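You operate a simulated robot arm through the tools that you are given. There is no shell and no other tool. Be economical: measure what you need, move in short steps, check, and stop when the job is done.

Carry out the task below with a simulated robot arm. There is one attempt and no reset: what you move stays moved.

Task
Wake both screens, pump the microscope down and switch the beam on.
Fine: lock the drawer latch before you pump; wait for VACUUM.
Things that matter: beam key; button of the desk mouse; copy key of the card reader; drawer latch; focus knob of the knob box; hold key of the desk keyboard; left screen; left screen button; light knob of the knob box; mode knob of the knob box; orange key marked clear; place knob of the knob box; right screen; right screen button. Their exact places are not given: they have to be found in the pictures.

It is judged by the outcome, as a careful person would: the job done as asked, and still so three seconds after it is handed in. It fails if anything else is knocked over, pushed out of place, dropped, spilled or broken.

Robot
A 6-joint arm with a two-finger parallel gripper on a trunk, on a base that drives. Base frame: it is fixed to the floor where the robot stands at the start and does not move with it; the origin is under the middle of the robot, x ahead of it, y to its left, z up. Readings come in m, degrees, newtons and seconds.
Its first joint turns from -166.0 to 166.0 degrees. Places, roughly: beam key [0.6, 0.2, 0.8]; button of the desk mouse [0.6, 0.1, 0.8]; copy key of the card reader [0.6, -0.5, 0.8]; drawer latch [0.4, 1.3, 0.9]; focus knob of the knob box [0.6, 0.3, 0.8]; hold key of the desk keyboard [0.6, 0.6, 0.8]; left screen [0.8, 0.8, 1]; left screen button [0.8, 0.6, 0.9]; light knob of the knob box [0.6, 0.3, 0.8]; mode knob of the knob box [0.7, 0.3, 0.8]; orange key marked clear [0.7, 0.6, 0.8]; place knob of the knob box [0.7, 0.5, 0.8]; right screen [0.8, 0.3, 1]; right screen button [0.8, 0.2, 0.9]; round button [0.5, 1.2, 1.3]; save key of the desk keyboard [0.6, 0.6, 0.8]. Payload 3.91 kg.
The tool frame sits at the grasp point between the pads (the TCP): z along the fingers, y along the line on which they close. The tips reach 0.03 m beyond it. Largest opening 0.11 m; finger width 0.02, thickness 0.01; the body of the gripper, 0.048 by 0.112 m, starts 0.055 m behind the TCP.
Orientation is that of the tool frame in the base frame, as [roll, pitch, yaw] about the fixed x, y, z axes, in that order (R = Rz(yaw) Ry(pitch) Rx(roll)). With the fingers straight down and closing along the base's y, the tool's x points along the base's -x, its y along +y and its z along -z.

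Tools
- The arm moves only by the tool drive_tool. Its argument "increments" is a list of rows, each a list of 7 numbers: the shift along the tool's x, y, z in units of 30 mm (1.0 is 30 mm), then the turn, a rotation vector about the tool's x, y, z in units of 6 degrees (1.0 is 6 degrees), then the closure, from 0 (fully open) to 1 (shut). In form: [[x, y, z, ax, ay, az, grip], ...]. A call has 1 to 20 rows; each row shifts and turns the commanded pose from where the row before left it, along the tool's axes as they then stand. A call with a number of a shift or a turn outside -1 to 1 is refused whole. Each row takes 0.2 s and may step no farther than 0.05 m and 8.6 degrees from the row before; otherwise, or with a gripper value out of range, the whole call is refused. Where a pose cannot be reached the arm comes as near as it can. A force on the tool above 40 N (or 10 N above the force at the start of the call, whichever is more), or a blocked arm, ends the call early, and 0.2 s more pass. Each finger travels about 0.045 m/s and halts on what it meets, pressing with about 39 N; the grip force reading is that of the motor and also rises with nothing between the fingers. The clock runs only during rows and for 0.2 s after the last one: add rows that do not move to give the fingers time. The reply holds the time, the measured pose of the TCP, the force on the tool along the base axes, the opening and the grip force, in the units named above and with some noise, with the torque about the TCP (base axes, N m) and any sound that the robot's microphone picked up.
- Cameras (640 x 400 px; columns grow to the right, rows downward): "scene" is now at [0.0115, 0.1461, 1.5222]; the picture's right is [-0.07, -1.00, 0.00], its down [-0.62, 0.04, -0.78] and it looks along [0.78, -0.06, -0.63] (base axes); focal length 257 px, centre (320, 200). "wrist" rides on the gripper at [0.077, 0.007, -0.114] in the tool frame; the picture's right is [-0.09, 1.00, 0.00], its down [-0.80, -0.07, -0.59] and it looks along [-0.59, -0.05, 0.80] (tool axes); focal length 270 px, centre (320, 200).
- grab_frame(camera): a new picture of that camera. No time passes.
- move_column(by): slides the trunk up (or, below 0, down) by that many m; the arm and the scene camera ride with it, the base frame stays. It gives what a move gives, with no picture.
- roll_base(legs): drives the robot by 1 to 6 legs, each [ahead, turn to the left] in m and degrees, along the robot's own axes; the way and the turn of a leg run together, so that a leg with both is an arc; at most 1.5 m and 180 degrees a leg. The arm and the cameras ride along, it lands a little off, and it stops where it bumps. It gives what a move gives.
- turn_head(pan, tilt): turns the head with the scene camera to pan (to the left, within 155 degrees either way) and tilt (down, from -29 to 69), counted from straight ahead of the robot. It gives what a move gives.
- probe_pixels(camera, pixels): there is no depth. For up to 12 entries [column, row, z] of the newest picture of that camera ("zoom" is the newest enlarged one), the place [x, y] in the base frame at which the ray of that pixel passes the height z, good to about 0.002 m. No time passes.
- zoom(camera, box): a new picture of the part [left, top, right, bottom] of that camera's present view, enlarged. No time passes.
- sign_off(): hands the job in; it is judged then, once.

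Go step by step. Measure first, check grasps and placings, and put right what went wrong. The budget is 80 turns and 48 pictures, counting those below and the enlarged ones. Unless the task says otherwise, let go and move clear before handing in, and close with one line.

The tools are called after "Emit:" by a JSON object that holds its "op" and its "data". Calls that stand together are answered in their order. drive_tool: Moves the arm, as the interface text tells. Its arguments: {"type":"object","properties":{"increments":{"type":"array","items":{"type":"array","items":{"type":"number"}}}},"required":["increments"]} The other tools are called the same way: move_column (by) slides the trunk up or down; roll_base (legs) drives the base; turn_head (pan, tilt) turns the head that bears the scene camera; grab_frame (camera) takes a picture; probe_pixels (camera, pixels) gives the place at which the rays of pixels pass given heights; zoom (camera, box) takes an enlarged picture of a part of a camera's view; sign_off () hands the job in.

At the start:

```text
time_s: 0.0
tcp_pos: [0.3648, 0.2292, 1.096]
tool_rot: [179.9, 0.0, -179.3]
contact_force: [0.6, 0.3, 0.3]
moment: [0.0, 0.01, -0.02]
gripper_width: 0.11
grasp_force: 0.1
trunk travel left (down, up): [-0.475, 0.135]
robot x, y, heading: [0.0005, 0.002, -0.2]
head pan, tilt: [-4.0, 38.8]
```

scene: 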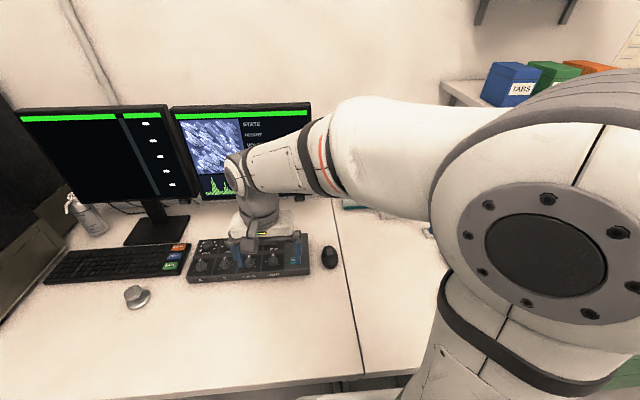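
wrist: 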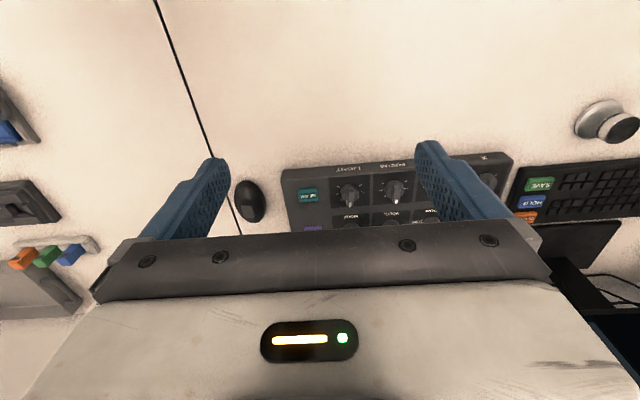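

The first pictures show both screens (left about 95,155; right about 240,150), the knob box at 250,258 and the mouse at 330,257. I'll zoom on the desk and turn the head left to look at the microscope and the drawer latch.

Emit:
{"op": "zoom", "data": {"camera": "scene", "box": [0, 90, 340, 310]}}

Emit:
{"op": "turn_head", "data": {"pan": 70, "tilt": 30}}

Emit:
{"op": "grab_frame", "data": {"camera": "scene"}}

```text
1.82 times, centred on (170, 200) of scene
```

zoom: 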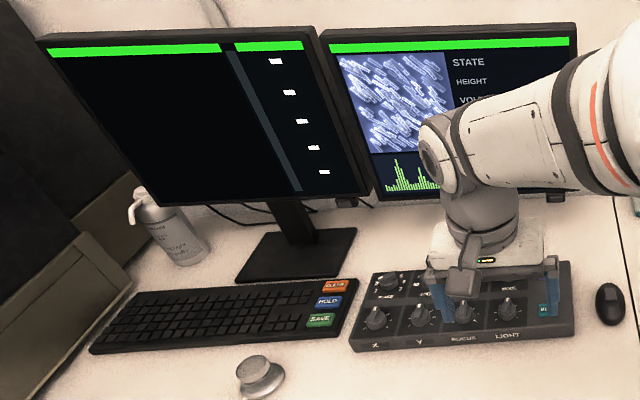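

```text
time_s: 1.5
tcp_pos: [0.3654, 0.2285, 1.0964]
tool_rot: [-180.0, 0.0, -179.4]
contact_force: [-0.4, 0.5, -0.7]
moment: [-0.02, -0.03, -0.01]
gripper_width: 0.1098
grasp_force: 0.1
trunk travel left (down, up): [-0.475, 0.135]
robot x, y, heading: [-0.0004, -0.0004, -0.1]
head pan, tilt: [70.0, 30.0]
```

```text
44 pictures are left
```

scene: 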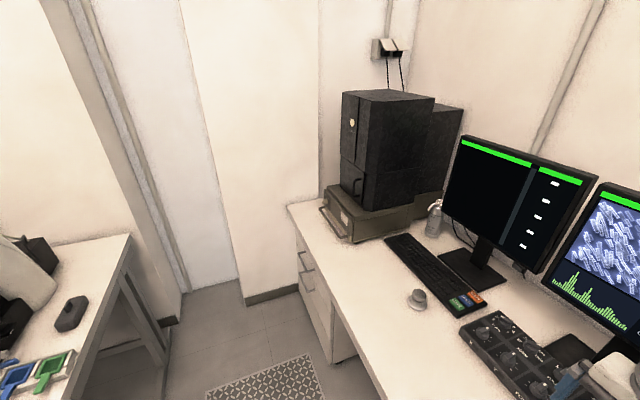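

The microscope is the dark box at about (385,150), with a round button at (351,122) and something at (353,185). I'll zoom on it and on the screens.

Emit:
{"op": "zoom", "data": {"camera": "scene", "box": [290, 80, 450, 260]}}

Emit:
{"op": "zoom", "data": {"camera": "scene", "box": [430, 120, 640, 400]}}

```text
2.22 times, centred on (370, 170) of scene
```

zoom: 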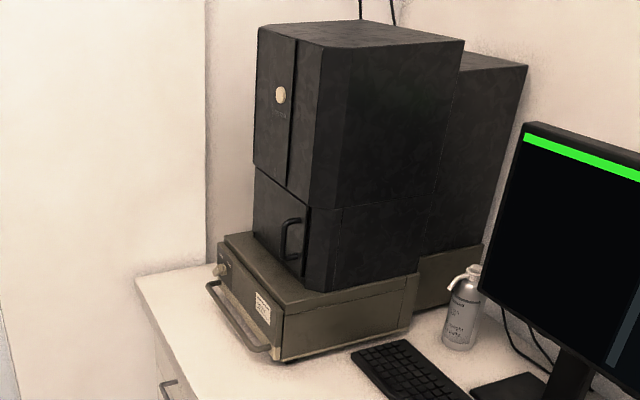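

```text
1.43 times, centred on (535, 260) of scene
```

zoom: 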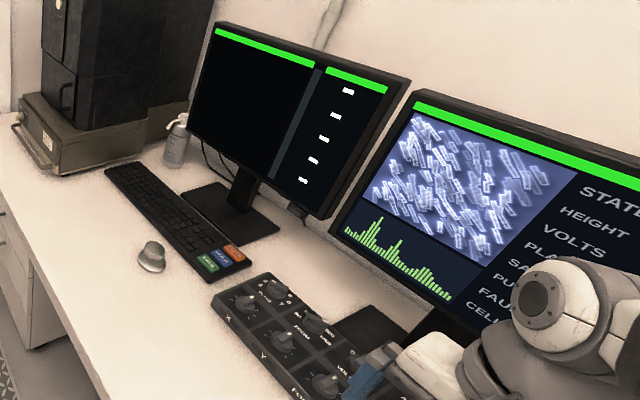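

The teal and purple keys on the knob box need reading. I'll zoom the wrist camera on it.

Emit:
{"op": "zoom", "data": {"camera": "wrist", "box": [230, 140, 550, 250]}}

Emit:
{"op": "turn_head", "data": {"pan": 30, "tilt": 30}}

Emit:
{"op": "drive_tool", "data": {"increments": [[0, -1, 0, 0, 0, 0, 1], [0, -1, 0, 0, 0, 0, 1], [0, -1, 0, 0, 0, 0, 1], [0, -1, 0, 0, 0, 0, 1], [0, -1, 0, 0, 0, 0, 1], [0, -1, 0, 0, 0, 0, 1], [0, -1, 0, 0, 0, 0, 1], [0, -1, 0, 0, 0, 0, 1], [0, -1, 0, 0, 0, 0, 1], [0, -1, 0, 0, 0, 0, 1], [0, -1, 0, 0, 0, 0, 1], [0, -1, 0, 0, 0, 0, 1], [0, -1, 0, 0, 0, 0, 1], [0, -1, 0, 0, 0, 0, 1]]}}

Emit:
{"op": "grab_frame", "data": {"camera": "scene"}}

```text
2.00 times, centred on (390, 195) of wrist
```

zoom: 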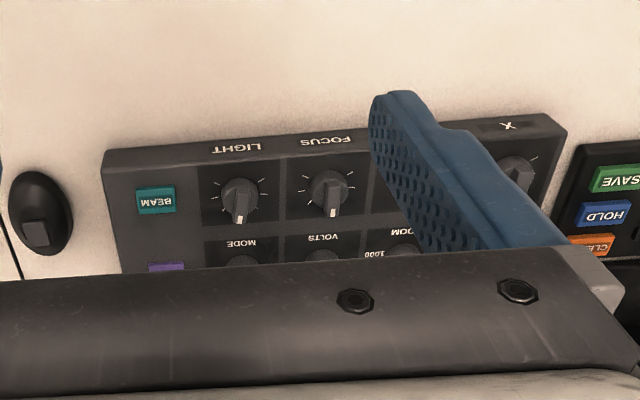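

```text
time_s: 2.5
tcp_pos: [0.3649, 0.2288, 1.0969]
tool_rot: [180.0, -0.1, -179.4]
contact_force: [0.2, -0.1, -0.6]
moment: [0.04, -0.01, 0.03]
gripper_width: 0.1102
grasp_force: 0.1
trunk travel left (down, up): [-0.475, 0.135]
robot x, y, heading: [0.0021, -0.0012, -0.3]
head pan, tilt: [30.0, 30.0]
```

```text
time_s: 5.5
tcp_pos: [0.3707, -0.1912, 1.0957]
tool_rot: [180.0, -0.1, -179.4]
contact_force: [-0.7, -0.2, 0.3]
moment: [-0.01, -0.02, -0.05]
gripper_width: 0.0002
grasp_force: 37.8
trunk travel left (down, up): [-0.475, 0.135]
robot x, y, heading: [0.0027, 0.0, 0.3]
head pan, tilt: [30.0, 30.0]
```

```text
40 pictures are left
```

scene: 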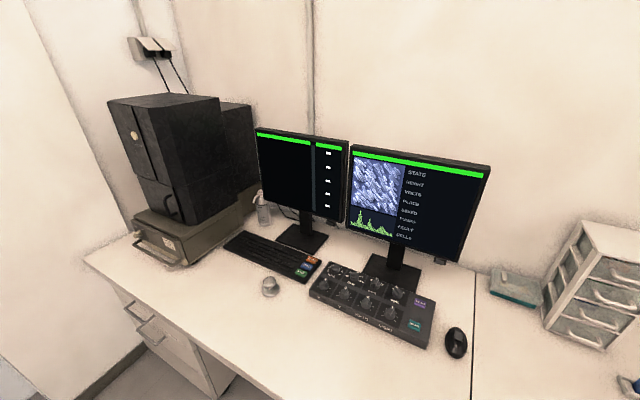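

The arm is clear now. I'll zoom on the screens (350–490, 150–260) and the knob box.

Emit:
{"op": "zoom", "data": {"camera": "scene", "box": [340, 140, 500, 270]}}

Emit:
{"op": "zoom", "data": {"camera": "scene", "box": [220, 220, 480, 370]}}

Emit:
{"op": "zoom", "data": {"camera": "scene", "box": [90, 90, 230, 280]}}

```text
3.08 times, centred on (420, 205) of scene
```

zoom: 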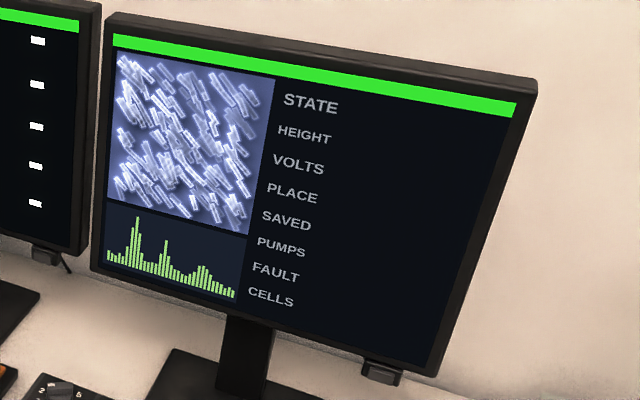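

```text
2.46 times, centred on (350, 295) of scene
```

zoom: 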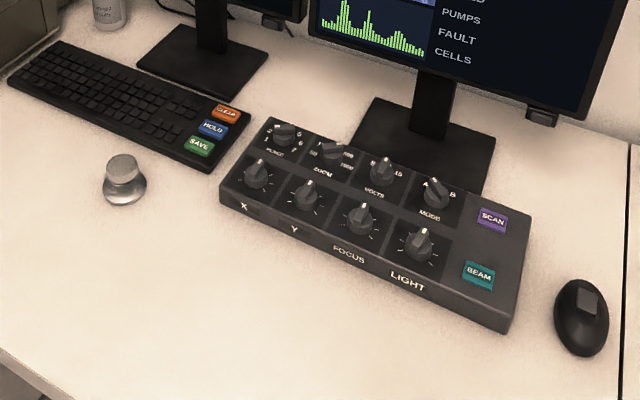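

```text
2.11 times, centred on (160, 185) of scene
```

zoom: 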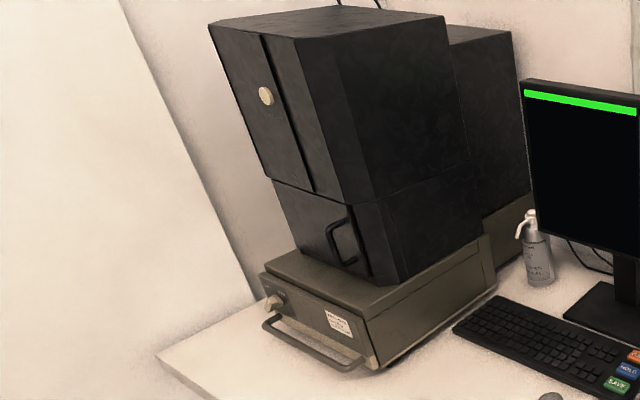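

Both screen buttons look like tabs hanging under the bezels: right at scene about (439,261), left about (331,222). I'll locate them, the latch and the keys, and zoom in on the tabs.

Emit:
{"op": "probe_pixels", "data": {"camera": "scene", "pixels": [[439.5, 261, 0.9], [439.5, 261, 0.87], [331, 222, 0.9], [331, 222, 0.87], [138, 234, 0.9], [138, 234, 0.95], [135, 135, 1.3], [414.5, 325, 0.8], [472, 395, 0.76], [200, 345, 0.76]]}}

Emit:
{"op": "zoom", "data": {"camera": "scene", "box": [410, 240, 470, 280]}}

Emit:
{"op": "zoom", "data": {"camera": "scene", "box": [300, 200, 360, 240]}}

```text
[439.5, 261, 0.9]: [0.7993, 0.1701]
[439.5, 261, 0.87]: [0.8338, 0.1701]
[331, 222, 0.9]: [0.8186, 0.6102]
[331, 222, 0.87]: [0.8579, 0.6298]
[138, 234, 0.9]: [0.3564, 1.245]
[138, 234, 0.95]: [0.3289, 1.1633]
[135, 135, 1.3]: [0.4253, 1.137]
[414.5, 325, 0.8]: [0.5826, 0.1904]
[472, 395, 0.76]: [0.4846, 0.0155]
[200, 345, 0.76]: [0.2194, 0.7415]
```

```text
10.00 times, centred on (440, 260) of scene
```

zoom: 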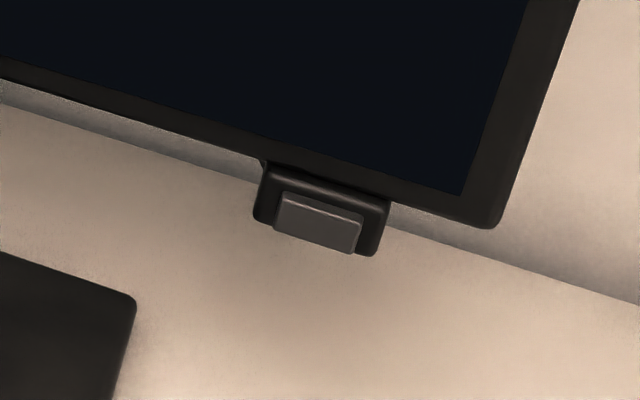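

```text
10.00 times, centred on (330, 220) of scene
```

zoom: 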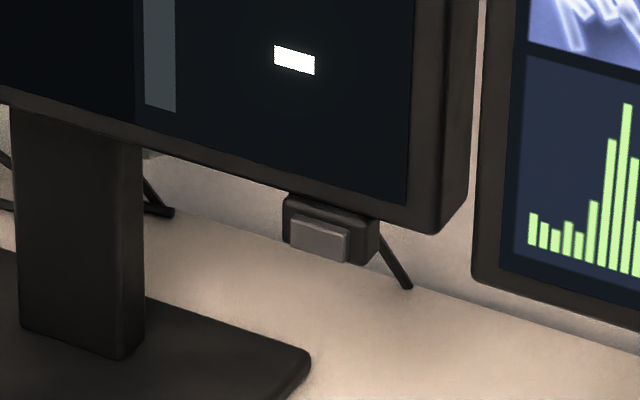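

Both buttons face forward on tabs at about y=0.17 and y=0.61, x about 0.8, z about 0.9. I'll tilt the tool 45° forward in front of the right one and triangulate it with the wrist camera.

Emit:
{"op": "drive_tool", "data": {"increments": [[0, 0.93, 0, 0, -0.577, 0, 1], [0, 0.93, 0, 0, -0.577, 0, 1], [0, 0.93, 0, 0, -0.577, 0, 1], [0, 0.93, 0, 0, -0.577, 0, 1], [0, 0.93, 0, 0, -0.577, 0, 1], [0, 0.93, 0, 0, -0.577, 0, 1], [0, 0.93, 0, 0, -0.577, 0, 1], [0, 0.93, 0, 0, -0.577, 0, 1], [0, 0.93, 0, 0, -0.577, 0, 1], [0, 0.93, 0, 0, -0.577, 0, 1], [0, 0.93, 0, 0, -0.577, 0, 1], [0, 0.93, 0, 0, -0.577, 0, 1], [0, 0.93, 0, 0, -0.577, 0, 1]]}}

Emit:
{"op": "drive_tool", "data": {"increments": [[0, 0, 1, 0, 0, 0, 1], [0, 0, 1, 0, 0, 0, 1], [0, 0, 1, 0, 0, 0, 1], [0, 0, 1, 0, 0, 0, 1], [0, 0, 1, 0, 0, 0, 1]]}}

Emit:
{"op": "grab_frame", "data": {"camera": "wrist"}}

```text
time_s: 8.3
tcp_pos: [0.3659, 0.1733, 1.0948]
tool_rot: [-179.9, 45.0, -179.2]
contact_force: [-0.6, -0.6, 1.0]
moment: [-0.01, 0.0, -0.02]
gripper_width: 0.0
grasp_force: 38.1
trunk travel left (down, up): [-0.475, 0.135]
robot x, y, heading: [0.0, 0.0015, -0.1]
head pan, tilt: [30.0, 30.0]
```

```text
time_s: 9.5
tcp_pos: [0.4731, 0.1716, 0.9894]
tool_rot: [179.9, 44.9, -179.5]
contact_force: [-0.5, -0.4, 0.2]
moment: [0.02, 0.0, 0.03]
gripper_width: 0.0
grasp_force: 37.6
trunk travel left (down, up): [-0.475, 0.135]
robot x, y, heading: [0.0026, 0.0036, -0.2]
head pan, tilt: [30.0, 30.0]
```

```text
34 pictures are left
```

wrist: 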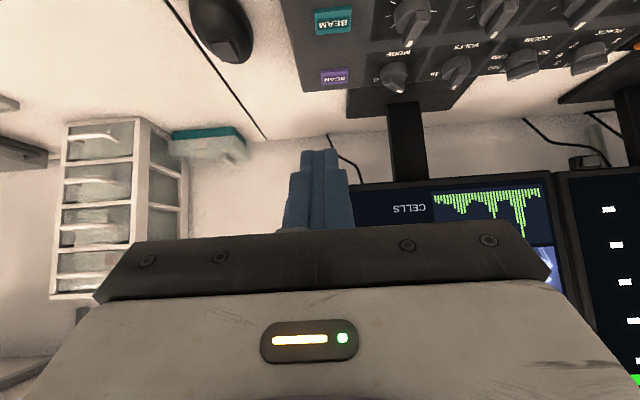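

The left screen's button shows at wrist (588,162). I'll probe it against the scene line to triangulate.

Emit:
{"op": "probe_pixels", "data": {"camera": "wrist", "pixels": [[588, 162, 0.92], [588, 162, 0.9], [588, 162, 0.88], [588, 162, 0.86]]}}

Emit:
{"op": "probe_pixels", "data": {"camera": "scene", "pixels": [[329.8, 224, 0.92], [329.8, 224, 0.9], [329.8, 224, 0.88], [439.8, 262.4, 0.92], [439.8, 262.4, 0.9], [439.8, 262.4, 0.88], [439.8, 262.4, 0.86]]}}

Emit:
{"op": "zoom", "data": {"camera": "wrist", "box": [540, 130, 640, 193]}}

```text
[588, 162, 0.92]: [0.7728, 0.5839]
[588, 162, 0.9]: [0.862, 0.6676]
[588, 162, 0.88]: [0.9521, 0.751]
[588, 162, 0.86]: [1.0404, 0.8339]
```

```text
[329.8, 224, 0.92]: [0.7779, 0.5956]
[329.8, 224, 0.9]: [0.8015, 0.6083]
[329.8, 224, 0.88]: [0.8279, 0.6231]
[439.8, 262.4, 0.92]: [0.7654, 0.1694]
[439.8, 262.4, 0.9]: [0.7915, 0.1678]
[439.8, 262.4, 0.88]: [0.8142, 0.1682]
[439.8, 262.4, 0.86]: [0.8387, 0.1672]
```

```text
6.35 times, centred on (590, 162) of wrist
```

zoom: 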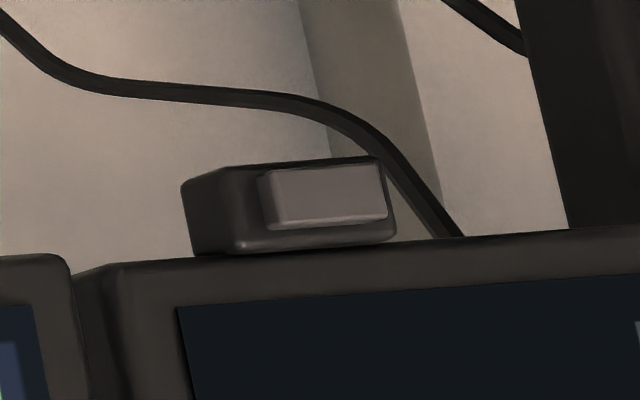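

The two rays meet near z=0.917, so the left button is at about (0.783,0.597,0.916) and the right at about (0.772,0.168,0.915). I'll approach the right button to about 3 cm short.

Emit:
{"op": "drive_tool", "data": {"increments": [[-0.491, -0.01, 0.846, 0, 0, 0, 1], [-0.491, -0.01, 0.846, 0, 0, 0, 1], [-0.491, -0.01, 0.846, 0, 0, 0, 1], [-0.491, -0.01, 0.846, 0, 0, 0, 1], [-0.491, -0.01, 0.846, 0, 0, 0, 1], [-0.491, -0.01, 0.846, 0, 0, 0, 1], [-0.491, -0.01, 0.846, 0, 0, 0, 1], [-0.491, -0.01, 0.846, 0, 0, 0, 1]]}}

Emit:
{"op": "turn_head", "data": {"pan": 5, "tilt": 35}}

Emit:
{"op": "grab_frame", "data": {"camera": "scene"}}

Emit:
{"op": "grab_frame", "data": {"camera": "wrist"}}

```text
time_s: 11.3
tcp_pos: [0.7013, 0.1714, 0.9282]
tool_rot: [180.0, 44.9, -179.4]
contact_force: [0.8, -0.1, -0.2]
moment: [0.03, 0.0, 0.0]
gripper_width: 0.0002
grasp_force: 37.8
trunk travel left (down, up): [-0.475, 0.135]
robot x, y, heading: [0.0005, 0.0034, -0.1]
head pan, tilt: [30.0, 30.0]
```

```text
time_s: 12.2
tcp_pos: [0.7009, 0.1715, 0.928]
tool_rot: [180.0, 45.0, -179.3]
contact_force: [-0.6, 0.8, -0.5]
moment: [-0.03, 0.03, 0.03]
gripper_width: 0.0002
grasp_force: 37.6
trunk travel left (down, up): [-0.475, 0.135]
robot x, y, heading: [-0.0014, -0.0004, -0.3]
head pan, tilt: [5.0, 35.0]
```

```text
32 pictures are left
```

scene: 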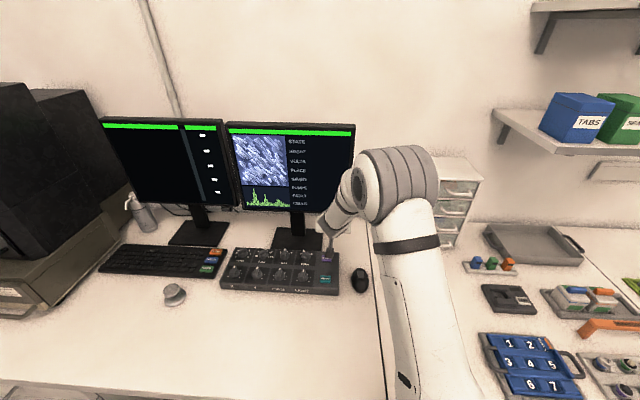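

```text
31 pictures are left
```

wrist: 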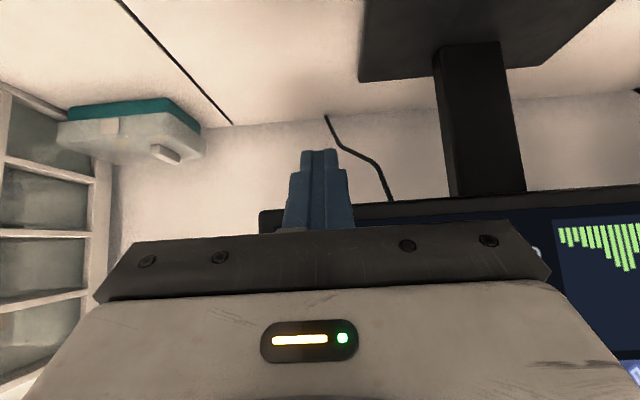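

The button is right behind the finger tip (about 318,170), as planned. I'll push straight ahead in 3–4 mm steps.

Emit:
{"op": "drive_tool", "data": {"increments": [[-0.094, 0, 0.094, 0, 0, 0, 1], [-0.094, 0, 0.094, 0, 0, 0, 1], [-0.094, 0, 0.094, 0, 0, 0, 1], [-0.094, 0, 0.094, 0, 0, 0, 1], [-0.094, 0, 0.094, 0, 0, 0, 1], [-0.094, 0, 0.094, 0, 0, 0, 1], [-0.094, 0, 0.094, 0, 0, 0, 1], [-0.094, 0, 0.094, 0, 0, 0, 1], [-0.094, 0, 0.094, 0, 0, 0, 1], [-0.094, 0, 0.094, 0, 0, 0, 1], [-0.094, 0, 0.094, 0, 0, 0, 1]]}}

```text
time_s: 14.6
tcp_pos: [0.7414, 0.1727, 0.9295]
tool_rot: [-180.0, 44.9, -179.4]
contact_force: [-3.0, 0.3, -0.1]
moment: [0.0, 0.04, 0.1]
gripper_width: 0.0002
grasp_force: 37.9
trunk travel left (down, up): [-0.475, 0.135]
robot x, y, heading: [0.0013, 0.0023, -0.2]
head pan, tilt: [5.0, 35.0]
heard: click
```

I heard a click with a -3 N contact. I'll back off and look at the screen.

Emit:
{"op": "drive_tool", "data": {"increments": [[0.4, 0, -0.4, 0, 0, 0, 1], [0.6, 0, -0.6, 0, 0, 0, 1], [0.6, 0, -0.6, 0, 0, 0, 1], [0.6, 0, -0.6, 0, 0, 0, 1]]}}

Emit:
{"op": "zoom", "data": {"camera": "scene", "box": [90, 105, 370, 280]}}

```text
time_s: 15.6
tcp_pos: [0.6493, 0.1727, 0.9287]
tool_rot: [-180.0, 44.9, -179.3]
contact_force: [0.7, -0.1, 0.1]
moment: [-0.02, 0.02, 0.02]
gripper_width: 0.0
grasp_force: 37.6
trunk travel left (down, up): [-0.475, 0.135]
robot x, y, heading: [-0.0005, -0.0007, -0.1]
head pan, tilt: [5.0, 35.0]
```

```text
2.29 times, centred on (230, 192) of scene
```

zoom: 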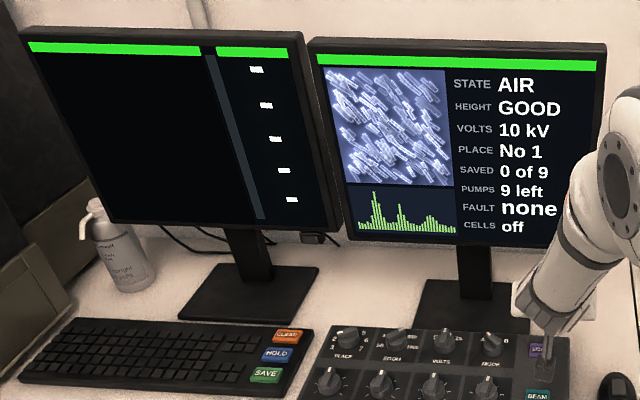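

The right screen woke (STATE AIR, HEIGHT GOOD, FAULT none). The left one is out of reach from here, so I'll retract the arm and drive to about y=0.65, where the left button, latch, round button and beam key should all be in reach.

Emit:
{"op": "drive_tool", "data": {"increments": [[0.236, 0, -0.964, 0, 0, 0, 1], [0.236, 0, -0.964, 0, 0, 0, 1], [0.236, 0, -0.964, 0, 0, 0, 1], [0.236, 0, -0.964, 0, 0, 0, 1], [0.236, 0, -0.964, 0, 0, 0, 1], [0.236, 0, -0.964, 0, 0, 0, 1], [0.236, 0, -0.964, 0, 0, 0, 1], [0.236, 0, -0.964, 0, 0, 0, 1], [0.236, 0, -0.964, 0, 0, 0, 1], [0.236, 0, -0.964, 0, 0, 0, 1], [0.236, 0, -0.964, 0, 0, 0, 1]]}}

Emit:
{"op": "turn_head", "data": {"pan": 90, "tilt": 50}}

Emit:
{"op": "grab_frame", "data": {"camera": "scene"}}

Emit:
{"op": "probe_pixels", "data": {"camera": "scene", "pixels": [[320, 200, 0], [320, 390, 0], [540, 200, 0.76], [540, 100, 0.76], [540, 390, 0.76], [100, 200, 0.76]]}}

```text
time_s: 18.0
tcp_pos: [0.3686, 0.1671, 1.0983]
tool_rot: [-180.0, 45.0, -179.5]
contact_force: [-0.6, -0.4, -0.1]
moment: [0.01, -0.01, 0.01]
gripper_width: 0.0002
grasp_force: 37.4
trunk travel left (down, up): [-0.475, 0.135]
robot x, y, heading: [-0.0013, 0.0024, 0.1]
head pan, tilt: [5.0, 35.0]
```

```text
time_s: 19.6
tcp_pos: [0.3691, 0.1683, 1.0986]
tool_rot: [180.0, 45.0, -179.3]
contact_force: [0.3, -0.2, -0.2]
moment: [0.03, 0.02, 0.0]
gripper_width: 0.0002
grasp_force: 37.7
trunk travel left (down, up): [-0.475, 0.135]
robot x, y, heading: [0.0005, 0.0003, -0.1]
head pan, tilt: [90.0, 50.0]
```

```text
29 pictures are left
```

scene: 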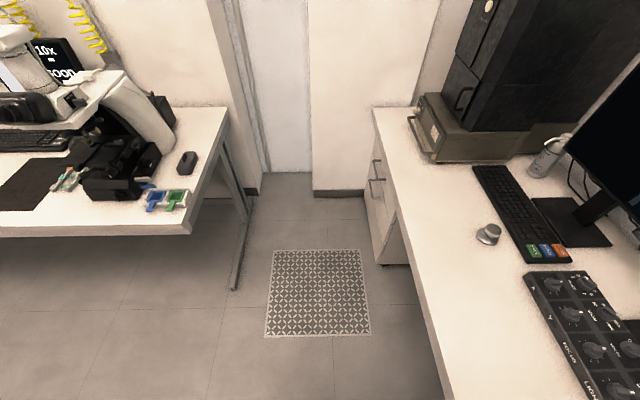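

```text
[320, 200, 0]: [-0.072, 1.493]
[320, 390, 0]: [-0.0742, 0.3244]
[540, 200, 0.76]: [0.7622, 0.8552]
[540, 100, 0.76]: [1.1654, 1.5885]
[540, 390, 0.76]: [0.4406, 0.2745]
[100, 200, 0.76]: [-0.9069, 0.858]
```

The aisle is clear: the desk edge is at about x=0.24 with only a flat floor grate ahead. I'll drive to y≈0.65 and face the desk again.

Emit:
{"op": "roll_base", "data": {"legs": [[0, 90], [0.65, 0], [0, -90]]}}

Emit:
{"op": "turn_head", "data": {"pan": 0, "tilt": 38}}

Emit:
{"op": "grab_frame", "data": {"camera": "scene"}}

```text
time_s: 22.1
tcp_pos: [0.1371, 0.3505, 1.0981]
tool_rot: [180.0, 44.9, -137.5]
contact_force: [0.7, -0.1, 0.3]
moment: [0.03, -0.01, 0.02]
gripper_width: 0.0
grasp_force: 37.8
trunk travel left (down, up): [-0.475, 0.135]
robot x, y, heading: [-0.0321, -0.0165, 33.1]
head pan, tilt: [90.0, 50.0]
stopped in leg 1: the robot was blocked; the commanded pose is now the measured one
```

```text
time_s: 23.7
tcp_pos: [0.1376, 0.3502, 1.0985]
tool_rot: [179.9, 45.0, -137.6]
contact_force: [-0.5, 0.8, -0.1]
moment: [0.02, 0.0, 0.01]
gripper_width: 0.0001
grasp_force: 37.8
trunk travel left (down, up): [-0.475, 0.135]
robot x, y, heading: [-0.0283, -0.0168, 32.9]
head pan, tilt: [0.0, 38.0]
```

```text
28 pictures are left
```

scene: 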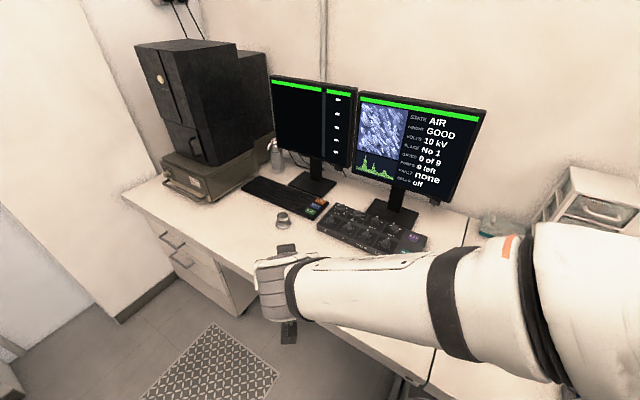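

The base bumped something while turning (heading 33°), so it is likely too close to the desk to rotate. I'll look behind the robot and down before backing up.

Emit:
{"op": "turn_head", "data": {"pan": 130, "tilt": 50}}

Emit:
{"op": "grab_frame", "data": {"camera": "scene"}}

Emit:
{"op": "probe_pixels", "data": {"camera": "scene", "pixels": [[320, 200, 0], [320, 390, 0], [20, 390, 0], [620, 390, 0], [320, 200, 0.76], [500, 200, 0.76], [140, 200, 0.76]]}}

Emit:
{"op": "turn_head", "data": {"pan": 40, "tilt": 69}}

Emit:
{"op": "grab_frame", "data": {"camera": "scene"}}

Emit:
{"op": "probe_pixels", "data": {"camera": "scene", "pixels": [[320, 200, 0], [320, 390, 0], [20, 390, 0], [620, 390, 0], [320, 200, 0.76], [500, 200, 0.76], [140, 200, 0.76]]}}

```text
time_s: 25.8
tcp_pos: [0.1378, 0.3508, 1.0989]
tool_rot: [179.9, 44.9, -137.7]
contact_force: [0.6, 0.4, -0.5]
moment: [0.03, -0.01, 0.0]
gripper_width: 0.0001
grasp_force: 37.9
trunk travel left (down, up): [-0.475, 0.135]
robot x, y, heading: [-0.0319, -0.0153, 33.3]
head pan, tilt: [130.0, 50.0]
```

```text
27 pictures are left
```

scene: 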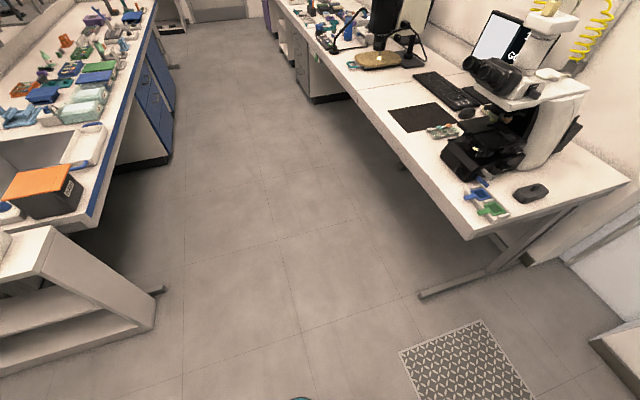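

```text
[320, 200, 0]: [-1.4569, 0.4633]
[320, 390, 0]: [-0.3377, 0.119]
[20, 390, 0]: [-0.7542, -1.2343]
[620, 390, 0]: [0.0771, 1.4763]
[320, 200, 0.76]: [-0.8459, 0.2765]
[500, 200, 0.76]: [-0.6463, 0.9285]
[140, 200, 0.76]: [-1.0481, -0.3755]
```

```text
time_s: 27.5
tcp_pos: [0.1382, 0.3496, 1.0982]
tool_rot: [-180.0, 45.1, -137.6]
contact_force: [-0.3, -0.6, 0.1]
moment: [0.0, -0.01, -0.01]
gripper_width: 0.0001
grasp_force: 37.5
trunk travel left (down, up): [-0.475, 0.135]
robot x, y, heading: [-0.0319, -0.0142, 33.1]
head pan, tilt: [40.0, 68.8]
```

```text
26 pictures are left
```

scene: 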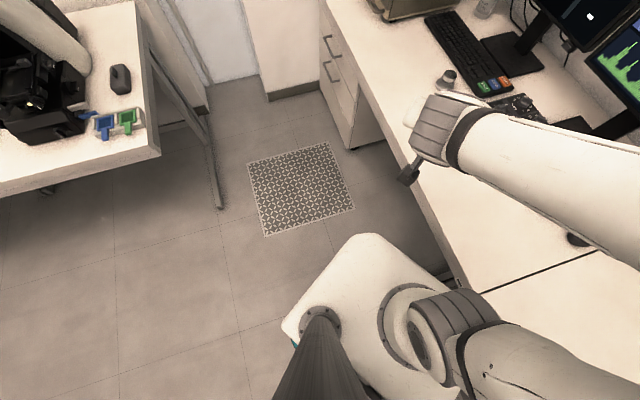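

```text
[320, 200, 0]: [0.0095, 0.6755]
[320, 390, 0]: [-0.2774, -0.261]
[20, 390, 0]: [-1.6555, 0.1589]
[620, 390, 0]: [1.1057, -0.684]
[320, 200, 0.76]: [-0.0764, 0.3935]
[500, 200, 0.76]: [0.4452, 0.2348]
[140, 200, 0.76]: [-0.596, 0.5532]
```

The base sits right at the desk edge, and behind it is free floor. I'll back up 0.27 m, turn, drive along the desk to about (-0.06,0.63) and end at heading 90° to stay parallel with it.

Emit:
{"op": "roll_base", "data": {"legs": [[-0.27, 0], [0, 43], [0.82, 0], [0, 14]]}}

Emit:
{"op": "turn_head", "data": {"pan": -60, "tilt": 38}}

Emit:
{"op": "grab_frame", "data": {"camera": "scene"}}

```text
time_s: 36.1
tcp_pos: [-0.2683, 0.9631, 1.098]
tool_rot: [179.9, 44.9, -80.6]
contact_force: [0.0, 1.2, 0.9]
moment: [-0.01, 0.05, 0.01]
gripper_width: 0.0
grasp_force: 38.4
trunk travel left (down, up): [-0.475, 0.135]
robot x, y, heading: [-0.0555, 0.6236, 89.3]
head pan, tilt: [40.0, 68.8]
```

```text
time_s: 37.8
tcp_pos: [-0.2683, 0.9621, 1.0983]
tool_rot: [-180.0, 45.0, -80.7]
contact_force: [-0.5, 0.4, -0.1]
moment: [0.0, 0.02, 0.01]
gripper_width: 0.0002
grasp_force: 37.5
trunk travel left (down, up): [-0.475, 0.135]
robot x, y, heading: [-0.0569, 0.6211, 89.5]
head pan, tilt: [-60.0, 38.0]
```

```text
25 pictures are left
```

scene: 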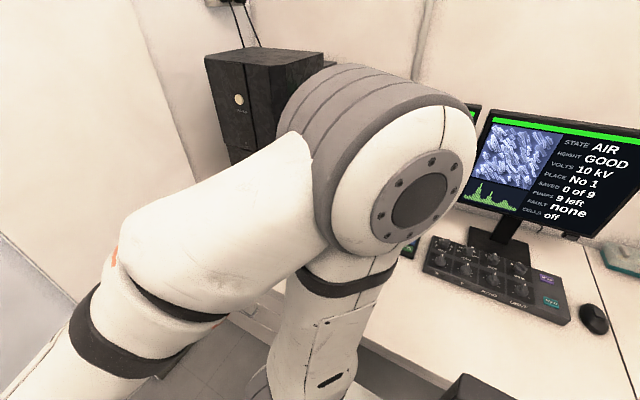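

The base arrived at (-0.056,0.622), heading 89.4°. Now I'll swing the arm clockwise in an arc of about 0.4 m radius so that the tool faces the left screen.

Emit:
{"op": "drive_tool", "data": {"increments": [[-0.192, -0.907, 0.192, 0.39, 0, 0.39, 1], [-0.192, -0.907, 0.192, 0.39, 0, 0.39, 1], [-0.192, -0.907, 0.192, 0.39, 0, 0.39, 1], [-0.192, -0.907, 0.192, 0.39, 0, 0.39, 1], [-0.192, -0.907, 0.192, 0.39, 0, 0.39, 1], [-0.192, -0.907, 0.192, 0.39, 0, 0.39, 1], [-0.192, -0.907, 0.192, 0.39, 0, 0.39, 1], [-0.192, -0.907, 0.192, 0.39, 0, 0.39, 1], [-0.192, -0.907, 0.192, 0.39, 0, 0.39, 1], [-0.192, -0.907, 0.192, 0.39, 0, 0.39, 1], [-0.192, -0.907, 0.192, 0.39, 0, 0.39, 1], [-0.192, -0.907, 0.192, 0.39, 0, 0.39, 1], [-0.192, -0.907, 0.192, 0.39, 0, 0.39, 1], [-0.192, -0.907, 0.192, 0.39, 0, 0.39, 1], [-0.192, -0.907, 0.192, 0.39, 0, 0.39, 1]]}}

Emit:
{"op": "drive_tool", "data": {"increments": [[-0.064, -0.943, 0.064, 0.39, 0, 0.39, 1], [-0.064, -0.943, 0.064, 0.39, 0, 0.39, 1], [-0.064, -0.943, 0.064, 0.39, 0, 0.39, 1], [-0.064, -0.943, 0.064, 0.39, 0, 0.39, 1], [-0.064, -0.943, 0.064, 0.39, 0, 0.39, 1], [-0.064, -0.943, 0.064, 0.39, 0, 0.39, 1], [-0.064, -0.943, 0.064, 0.39, 0, 0.39, 1], [-0.064, -0.943, 0.064, 0.39, 0, 0.39, 1], [-0.064, -0.943, 0.064, 0.39, 0, 0.39, 1], [-0.064, -0.943, 0.064, 0.39, 0, 0.39, 1], [-0.064, -0.943, 0.064, 0.39, 0, 0.39, 1], [-0.064, -0.943, 0.064, 0.39, 0, 0.39, 1], [-0.064, -0.943, 0.064, 0.39, 0, 0.39, 1], [-0.064, -0.943, 0.064, 0.39, 0, 0.39, 1], [-0.064, -0.943, 0.064, 0.39, 0, 0.39, 1]]}}

Emit:
{"op": "grab_frame", "data": {"camera": "scene"}}

```text
time_s: 41.0
tcp_pos: [0.1389, 0.9927, 1.1099]
tool_rot: [-179.9, 45.0, -130.3]
contact_force: [-0.2, -0.8, -0.4]
moment: [0.0, -0.01, 0.01]
gripper_width: 0.0001
grasp_force: 37.4
out of reach, approached as far as the arm can: row 3, 4, 5, 7
trunk travel left (down, up): [-0.475, 0.135]
robot x, y, heading: [-0.0568, 0.6222, 89.7]
head pan, tilt: [-60.0, 38.0]
```

```text
time_s: 44.2
tcp_pos: [0.3589, 0.6433, 1.1092]
tool_rot: [-180.0, 45.0, 179.9]
contact_force: [-0.3, -1.1, 0.4]
moment: [0.04, -0.02, 0.0]
gripper_width: 0.0
grasp_force: 38.1
trunk travel left (down, up): [-0.475, 0.135]
robot x, y, heading: [-0.0556, 0.6234, 89.2]
head pan, tilt: [-60.0, 38.0]
```

```text
24 pictures are left
```

scene: 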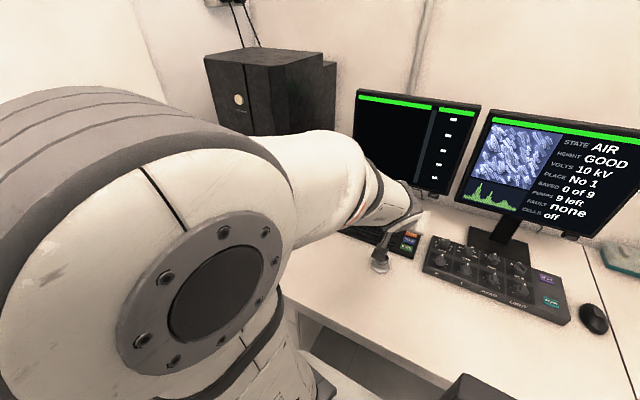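

The tool now faces the left screen at (0.359,0.643,1.109). I'll approach to about 4 cm short of the left button.

Emit:
{"op": "drive_tool", "data": {"increments": [[-0.3, -0.11, 0.9, 0, 0, 0, 1], [-0.3, -0.11, 0.9, 0, 0, 0, 1], [-0.3, -0.11, 0.9, 0, 0, 0, 1], [-0.3, -0.11, 0.9, 0, 0, 0, 1], [-0.3, -0.11, 0.9, 0, 0, 0, 1], [-0.3, -0.11, 0.9, 0, 0, 0, 1], [-0.3, -0.11, 0.9, 0, 0, 0, 1], [-0.3, -0.11, 0.9, 0, 0, 0, 1], [-0.3, -0.11, 0.9, 0, 0, 0, 1], [-0.3, -0.11, 0.9, 0, 0, 0, 1], [-0.3, -0.11, 0.9, 0, 0, 0, 1], [-0.3, -0.11, 0.9, 0, 0, 0, 1], [-0.3, -0.11, 0.9, 0, 0, 0, 1], [-0.3, -0.11, 0.9, 0, 0, 0, 1]]}}

Emit:
{"op": "zoom", "data": {"camera": "scene", "box": [340, 130, 500, 250]}}

Emit:
{"op": "grab_frame", "data": {"camera": "wrist"}}

```text
time_s: 47.2
tcp_pos: [0.7134, 0.5992, 0.9312]
tool_rot: [180.0, 45.0, -179.9]
contact_force: [-0.4, 0.1, -0.5]
moment: [-0.01, 0.02, -0.05]
gripper_width: 0.0002
grasp_force: 38.0
trunk travel left (down, up): [-0.475, 0.135]
robot x, y, heading: [-0.0543, 0.6241, 89.3]
head pan, tilt: [-60.0, 38.0]
```

```text
3.33 times, centred on (420, 190) of scene
```

zoom: 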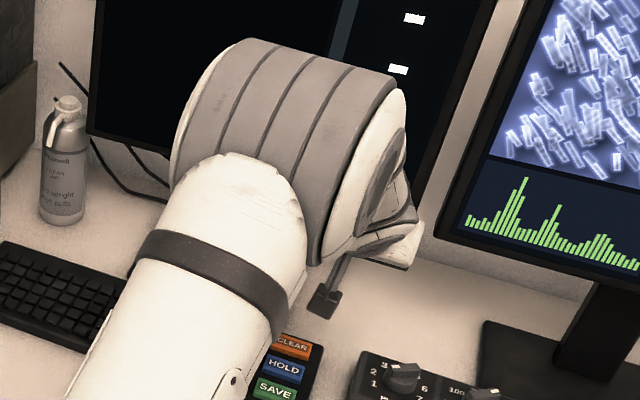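

```text
22 pictures are left
```

wrist: 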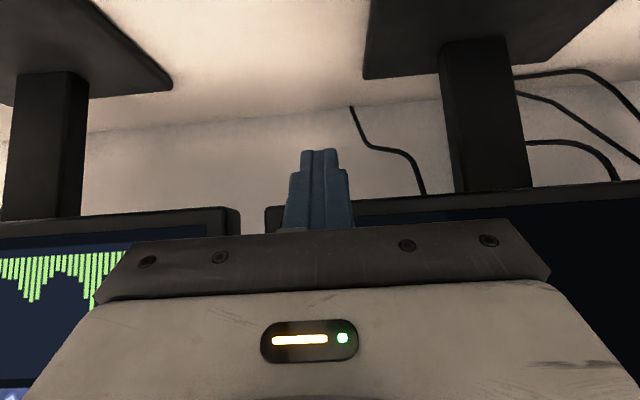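

The button is hidden just behind the fingers, the same geometry as before. I'll push ahead gently.

Emit:
{"op": "drive_tool", "data": {"increments": [[-0.094, 0, 0.094, 0, 0, 0, 1], [-0.094, 0, 0.094, 0, 0, 0, 1], [-0.094, 0, 0.094, 0, 0, 0, 1], [-0.094, 0, 0.094, 0, 0, 0, 1], [-0.094, 0, 0.094, 0, 0, 0, 1], [-0.094, 0, 0.094, 0, 0, 0, 1], [-0.094, 0, 0.094, 0, 0, 0, 1], [-0.094, 0, 0.094, 0, 0, 0, 1], [-0.094, 0, 0.094, 0, 0, 0, 1]]}}

```text
time_s: 49.2
tcp_pos: [0.7494, 0.5975, 0.9306]
tool_rot: [-179.9, 45.0, -179.9]
contact_force: [0.1, 0.5, -0.7]
moment: [0.02, 0.04, 0.01]
gripper_width: 0.0
grasp_force: 37.9
trunk travel left (down, up): [-0.475, 0.135]
robot x, y, heading: [-0.0574, 0.6245, 89.4]
head pan, tilt: [-60.0, 38.0]
```

Emit:
{"op": "drive_tool", "data": {"increments": [[-0.07, 0, 0.07, 0, 0, 0, 1], [-0.07, 0, 0.07, 0, 0, 0, 1], [-0.07, 0, 0.07, 0, 0, 0, 1]]}}

```text
time_s: 50.0
tcp_pos: [0.7569, 0.5973, 0.9299]
tool_rot: [-180.0, 44.8, -179.9]
contact_force: [-18.7, 1.3, -2.0]
moment: [0.02, 0.36, 0.07]
gripper_width: 0.0
grasp_force: 37.8
trunk travel left (down, up): [-0.475, 0.135]
robot x, y, heading: [-0.0584, 0.6198, 89.4]
head pan, tilt: [-60.0, 38.0]
heard: click
```

Click heard with 18.7 N of contact. I'll back off and check both the screen and that the monitor hasn't moved.

Emit:
{"op": "drive_tool", "data": {"increments": [[0.4, 0, -0.4, 0, 0, 0, 1], [0.6, 0, -0.6, 0, 0, 0, 1], [0.236, 0, -0.964, 0, 0, 0, 1], [0.236, 0, -0.964, 0, 0, 0, 1], [0.236, 0, -0.964, 0, 0, 0, 1], [0.236, 0, -0.964, 0, 0, 0, 1], [0.236, 0, -0.964, 0, 0, 0, 1], [0.236, 0, -0.964, 0, 0, 0, 1], [0.236, 0, -0.964, 0, 0, 0, 1], [0.236, 0, -0.964, 0, 0, 0, 1], [0.236, 0, -0.964, 0, 0, 0, 1], [0.236, 0, -0.964, 0, 0, 0, 1]]}}

Emit:
{"op": "grab_frame", "data": {"camera": "scene"}}

```text
time_s: 52.6
tcp_pos: [0.4605, 0.5959, 1.0871]
tool_rot: [-179.8, 44.9, -180.0]
contact_force: [0.2, -0.3, 0.7]
moment: [0.01, -0.04, -0.04]
gripper_width: 0.0002
grasp_force: 38.1
trunk travel left (down, up): [-0.475, 0.135]
robot x, y, heading: [-0.0585, 0.625, 89.5]
head pan, tilt: [-60.0, 38.0]
```

```text
21 pictures are left
```

scene: 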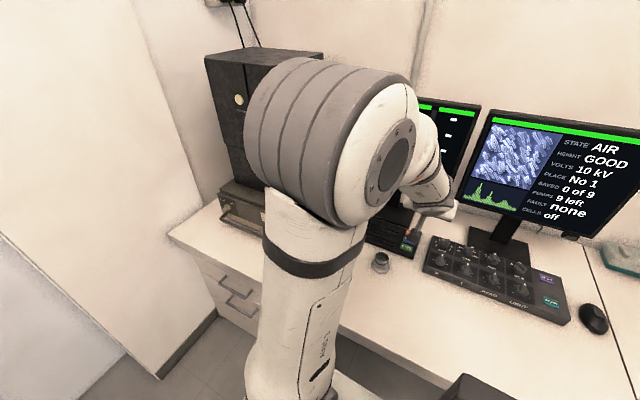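

The arm hides the left screen from here. I'll move the tool to the front of the microscope at about (0.1,1.2,1.09), then look at the left screen and the latch.

Emit:
{"op": "drive_tool", "data": {"increments": [[0.424, 1, -0.424, 0, 0, 0, 1], [0.424, 1, -0.424, 0, 0, 0, 1], [0.424, 1, -0.424, 0, 0, 0, 1], [0.424, 1, -0.424, 0, 0, 0, 1], [0.424, 1, -0.424, 0, 0, 0, 1], [0.424, 1, -0.424, 0, 0, 0, 1], [0.424, 1, -0.424, 0, 0, 0, 1], [0.424, 1, -0.424, 0, 0, 0, 1], [0.424, 1, -0.424, 0, 0, 0, 1], [0.424, 1, -0.424, 0, 0, 0, 1], [0.424, 1, -0.424, 0, 0, 0, 1], [0.424, 1, -0.424, 0, 0, 0, 1], [0.424, 1, -0.424, 0, 0, 0, 1], [0.424, 1, -0.424, 0, 0, 0, 1], [0.424, 1, -0.424, 0, 0, 0, 1], [0.424, 1, -0.424, 0, 0, 0, 1], [0.424, 1, -0.424, 0, 0, 0, 1], [0.424, 1, -0.424, 0, 0, 0, 1], [0.424, 1, -0.424, 0, 0, 0, 1]]}}

Emit:
{"op": "grab_frame", "data": {"camera": "scene"}}

Emit:
{"op": "grab_frame", "data": {"camera": "wrist"}}

```text
time_s: 56.6
tcp_pos: [0.1272, 1.1526, 1.0838]
tool_rot: [-179.9, 45.0, 179.9]
contact_force: [-0.5, 0.2, -0.2]
moment: [0.03, 0.0, -0.03]
gripper_width: 0.0001
grasp_force: 37.7
out of reach, approached as far as the arm can: row 3, 4
trunk travel left (down, up): [-0.475, 0.135]
robot x, y, heading: [-0.0556, 0.622, 89.2]
head pan, tilt: [-60.0, 38.0]
```

```text
20 pictures are left
```

scene: 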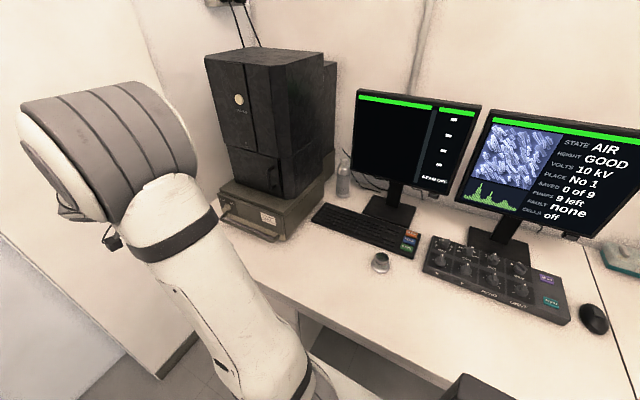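

```text
19 pictures are left
```

wrist: 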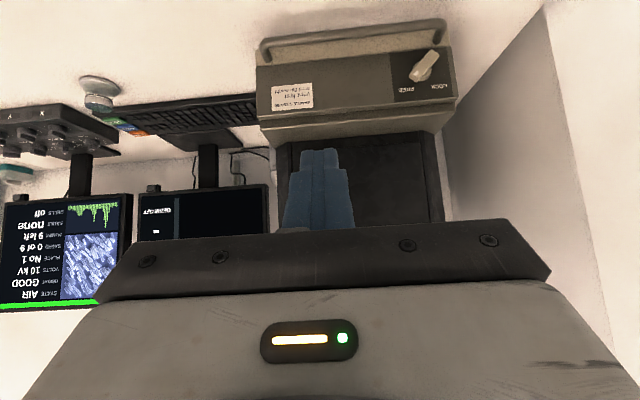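

The left screen now shows an extra line at (434,181), and the latch is visible at wrist (425,65) between labels. I'll zoom on the latch, the left screen and the round button.

Emit:
{"op": "zoom", "data": {"camera": "wrist", "box": [380, 30, 480, 110]}}

Emit:
{"op": "zoom", "data": {"camera": "scene", "box": [195, 40, 485, 260]}}

Emit:
{"op": "probe_pixels", "data": {"camera": "wrist", "pixels": [[422, 72, 0.95], [422, 72, 0.9], [422, 72, 0.87], [432, 55, 0.9], [432, 55, 0.87], [422, 72, 0.85]]}}

Emit:
{"op": "probe_pixels", "data": {"camera": "scene", "pixels": [[225, 207, 0.95], [225, 207, 0.9], [225, 207, 0.85], [239, 99, 1.3], [239, 99, 1.25], [239, 99, 1.2]]}}

```text
5.00 times, centred on (430, 70) of wrist
```

zoom: 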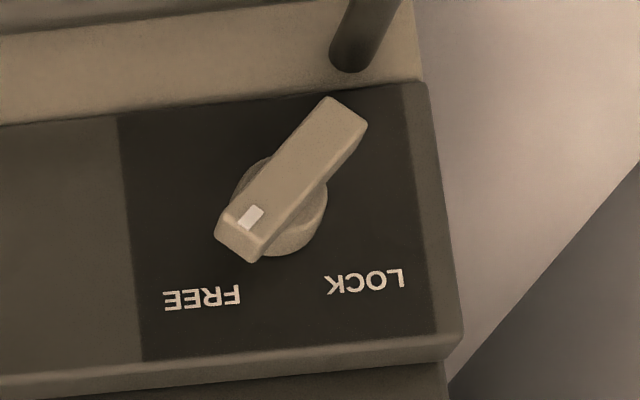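

```text
1.82 times, centred on (340, 150) of scene
```

zoom: 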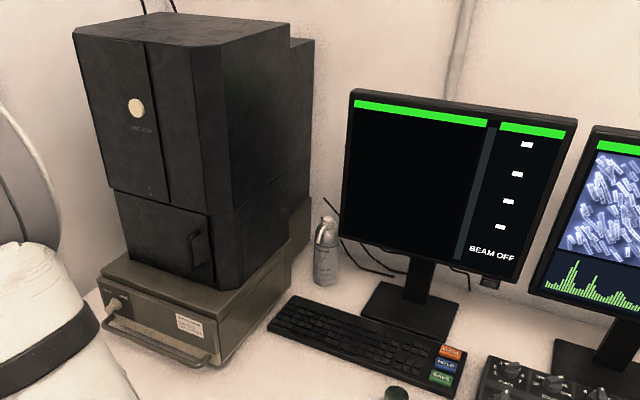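

```text
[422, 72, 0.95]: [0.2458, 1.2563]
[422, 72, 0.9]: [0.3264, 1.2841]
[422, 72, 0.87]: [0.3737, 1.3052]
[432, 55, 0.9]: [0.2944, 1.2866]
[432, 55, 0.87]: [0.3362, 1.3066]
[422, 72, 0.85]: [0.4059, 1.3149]
```

```text
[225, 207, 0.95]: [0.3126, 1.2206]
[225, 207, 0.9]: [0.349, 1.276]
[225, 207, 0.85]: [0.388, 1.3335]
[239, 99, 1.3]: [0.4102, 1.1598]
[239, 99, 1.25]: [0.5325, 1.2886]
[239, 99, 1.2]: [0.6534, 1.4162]
```

The left screen is awake too ("BEAM OFF"). The latch is a bar knob at about (0.37,1.305,0.872), with its white mark at FREE (up-right seen from the front) and LOCK up-left. I'll bring the tool horizontal in front of it, to grip the bar and turn it about 80°.

Emit:
{"op": "drive_tool", "data": {"increments": [[0.65, 0.833, 0.805, 0, 0, 0, 1], [0.65, 0.833, 0.805, 0, 0, 0, 1], [0.65, 0.833, 0.805, 0, 0, 0, 1], [0.65, 0.833, 0.805, 0, 0, 0, 1], [0.65, 0.833, 0.805, 0, 0, 0, 0.5], [0.65, 0.833, 0.805, 0, 0, 0, 0.5], [0, 0, 0, 0, -0.75, 0, 0.5], [0, 0, 0, 0, -0.75, 0, 0.5], [0, 0, 0, 0, -0.75, 0, 0.5], [0, 0, 0, 0, -0.75, 0, 0.5], [0, 0, 0, 0, -0.75, 0, 0.5], [0, 0, 0, 0, -0.75, 0, 0.5], [0, 0, 0, 0, -0.75, 0, 0.5], [0, 0, 0, 0, -0.75, 0, 0.5], [0, 0, 0, 0, -0.75, 0, 0.5], [0, 0, 0, 0, -0.75, 0, 0.5]]}}

Emit:
{"op": "grab_frame", "data": {"camera": "wrist"}}

```text
time_s: 60.0
tcp_pos: [0.1474, 1.3023, 0.8985]
tool_rot: [-13.3, 90.0, -13.2]
contact_force: [-0.7, -0.1, 0.7]
moment: [0.0, 0.02, 0.02]
gripper_width: 0.0551
grasp_force: 0.0
trunk travel left (down, up): [-0.475, 0.135]
robot x, y, heading: [-0.052, 0.6239, 89.4]
head pan, tilt: [-60.0, 38.0]
```

```text
16 pictures are left
```

wrist: 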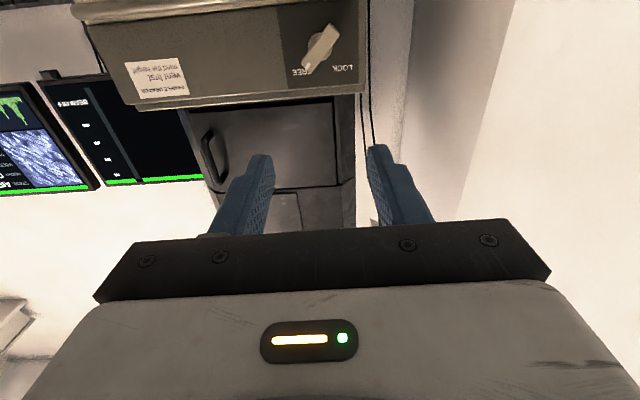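

Now the knob is at wrist about (319,48). I'll zoom and probe it for a second triangulation.

Emit:
{"op": "zoom", "data": {"camera": "wrist", "box": [270, 10, 370, 90]}}

Emit:
{"op": "probe_pixels", "data": {"camera": "zoom", "pixels": [[320, 180, 0.85], [320, 180, 0.86], [320, 180, 0.87], [320, 180, 0.88], [320, 180, 0.89]]}}

```text
5.00 times, centred on (320, 50) of wrist
```

zoom: 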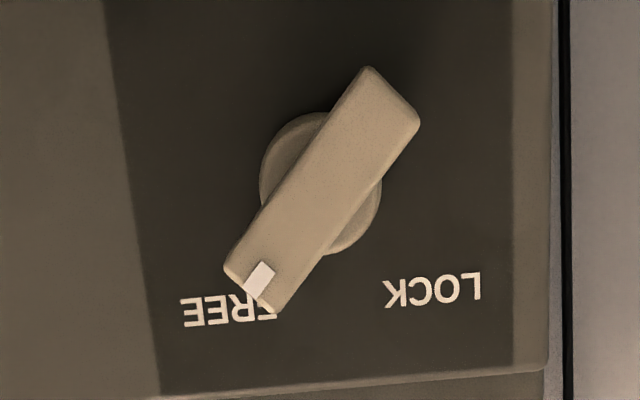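

```text
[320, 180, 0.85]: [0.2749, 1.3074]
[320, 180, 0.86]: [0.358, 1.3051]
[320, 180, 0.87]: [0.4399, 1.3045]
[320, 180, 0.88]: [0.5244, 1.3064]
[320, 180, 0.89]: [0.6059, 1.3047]
```

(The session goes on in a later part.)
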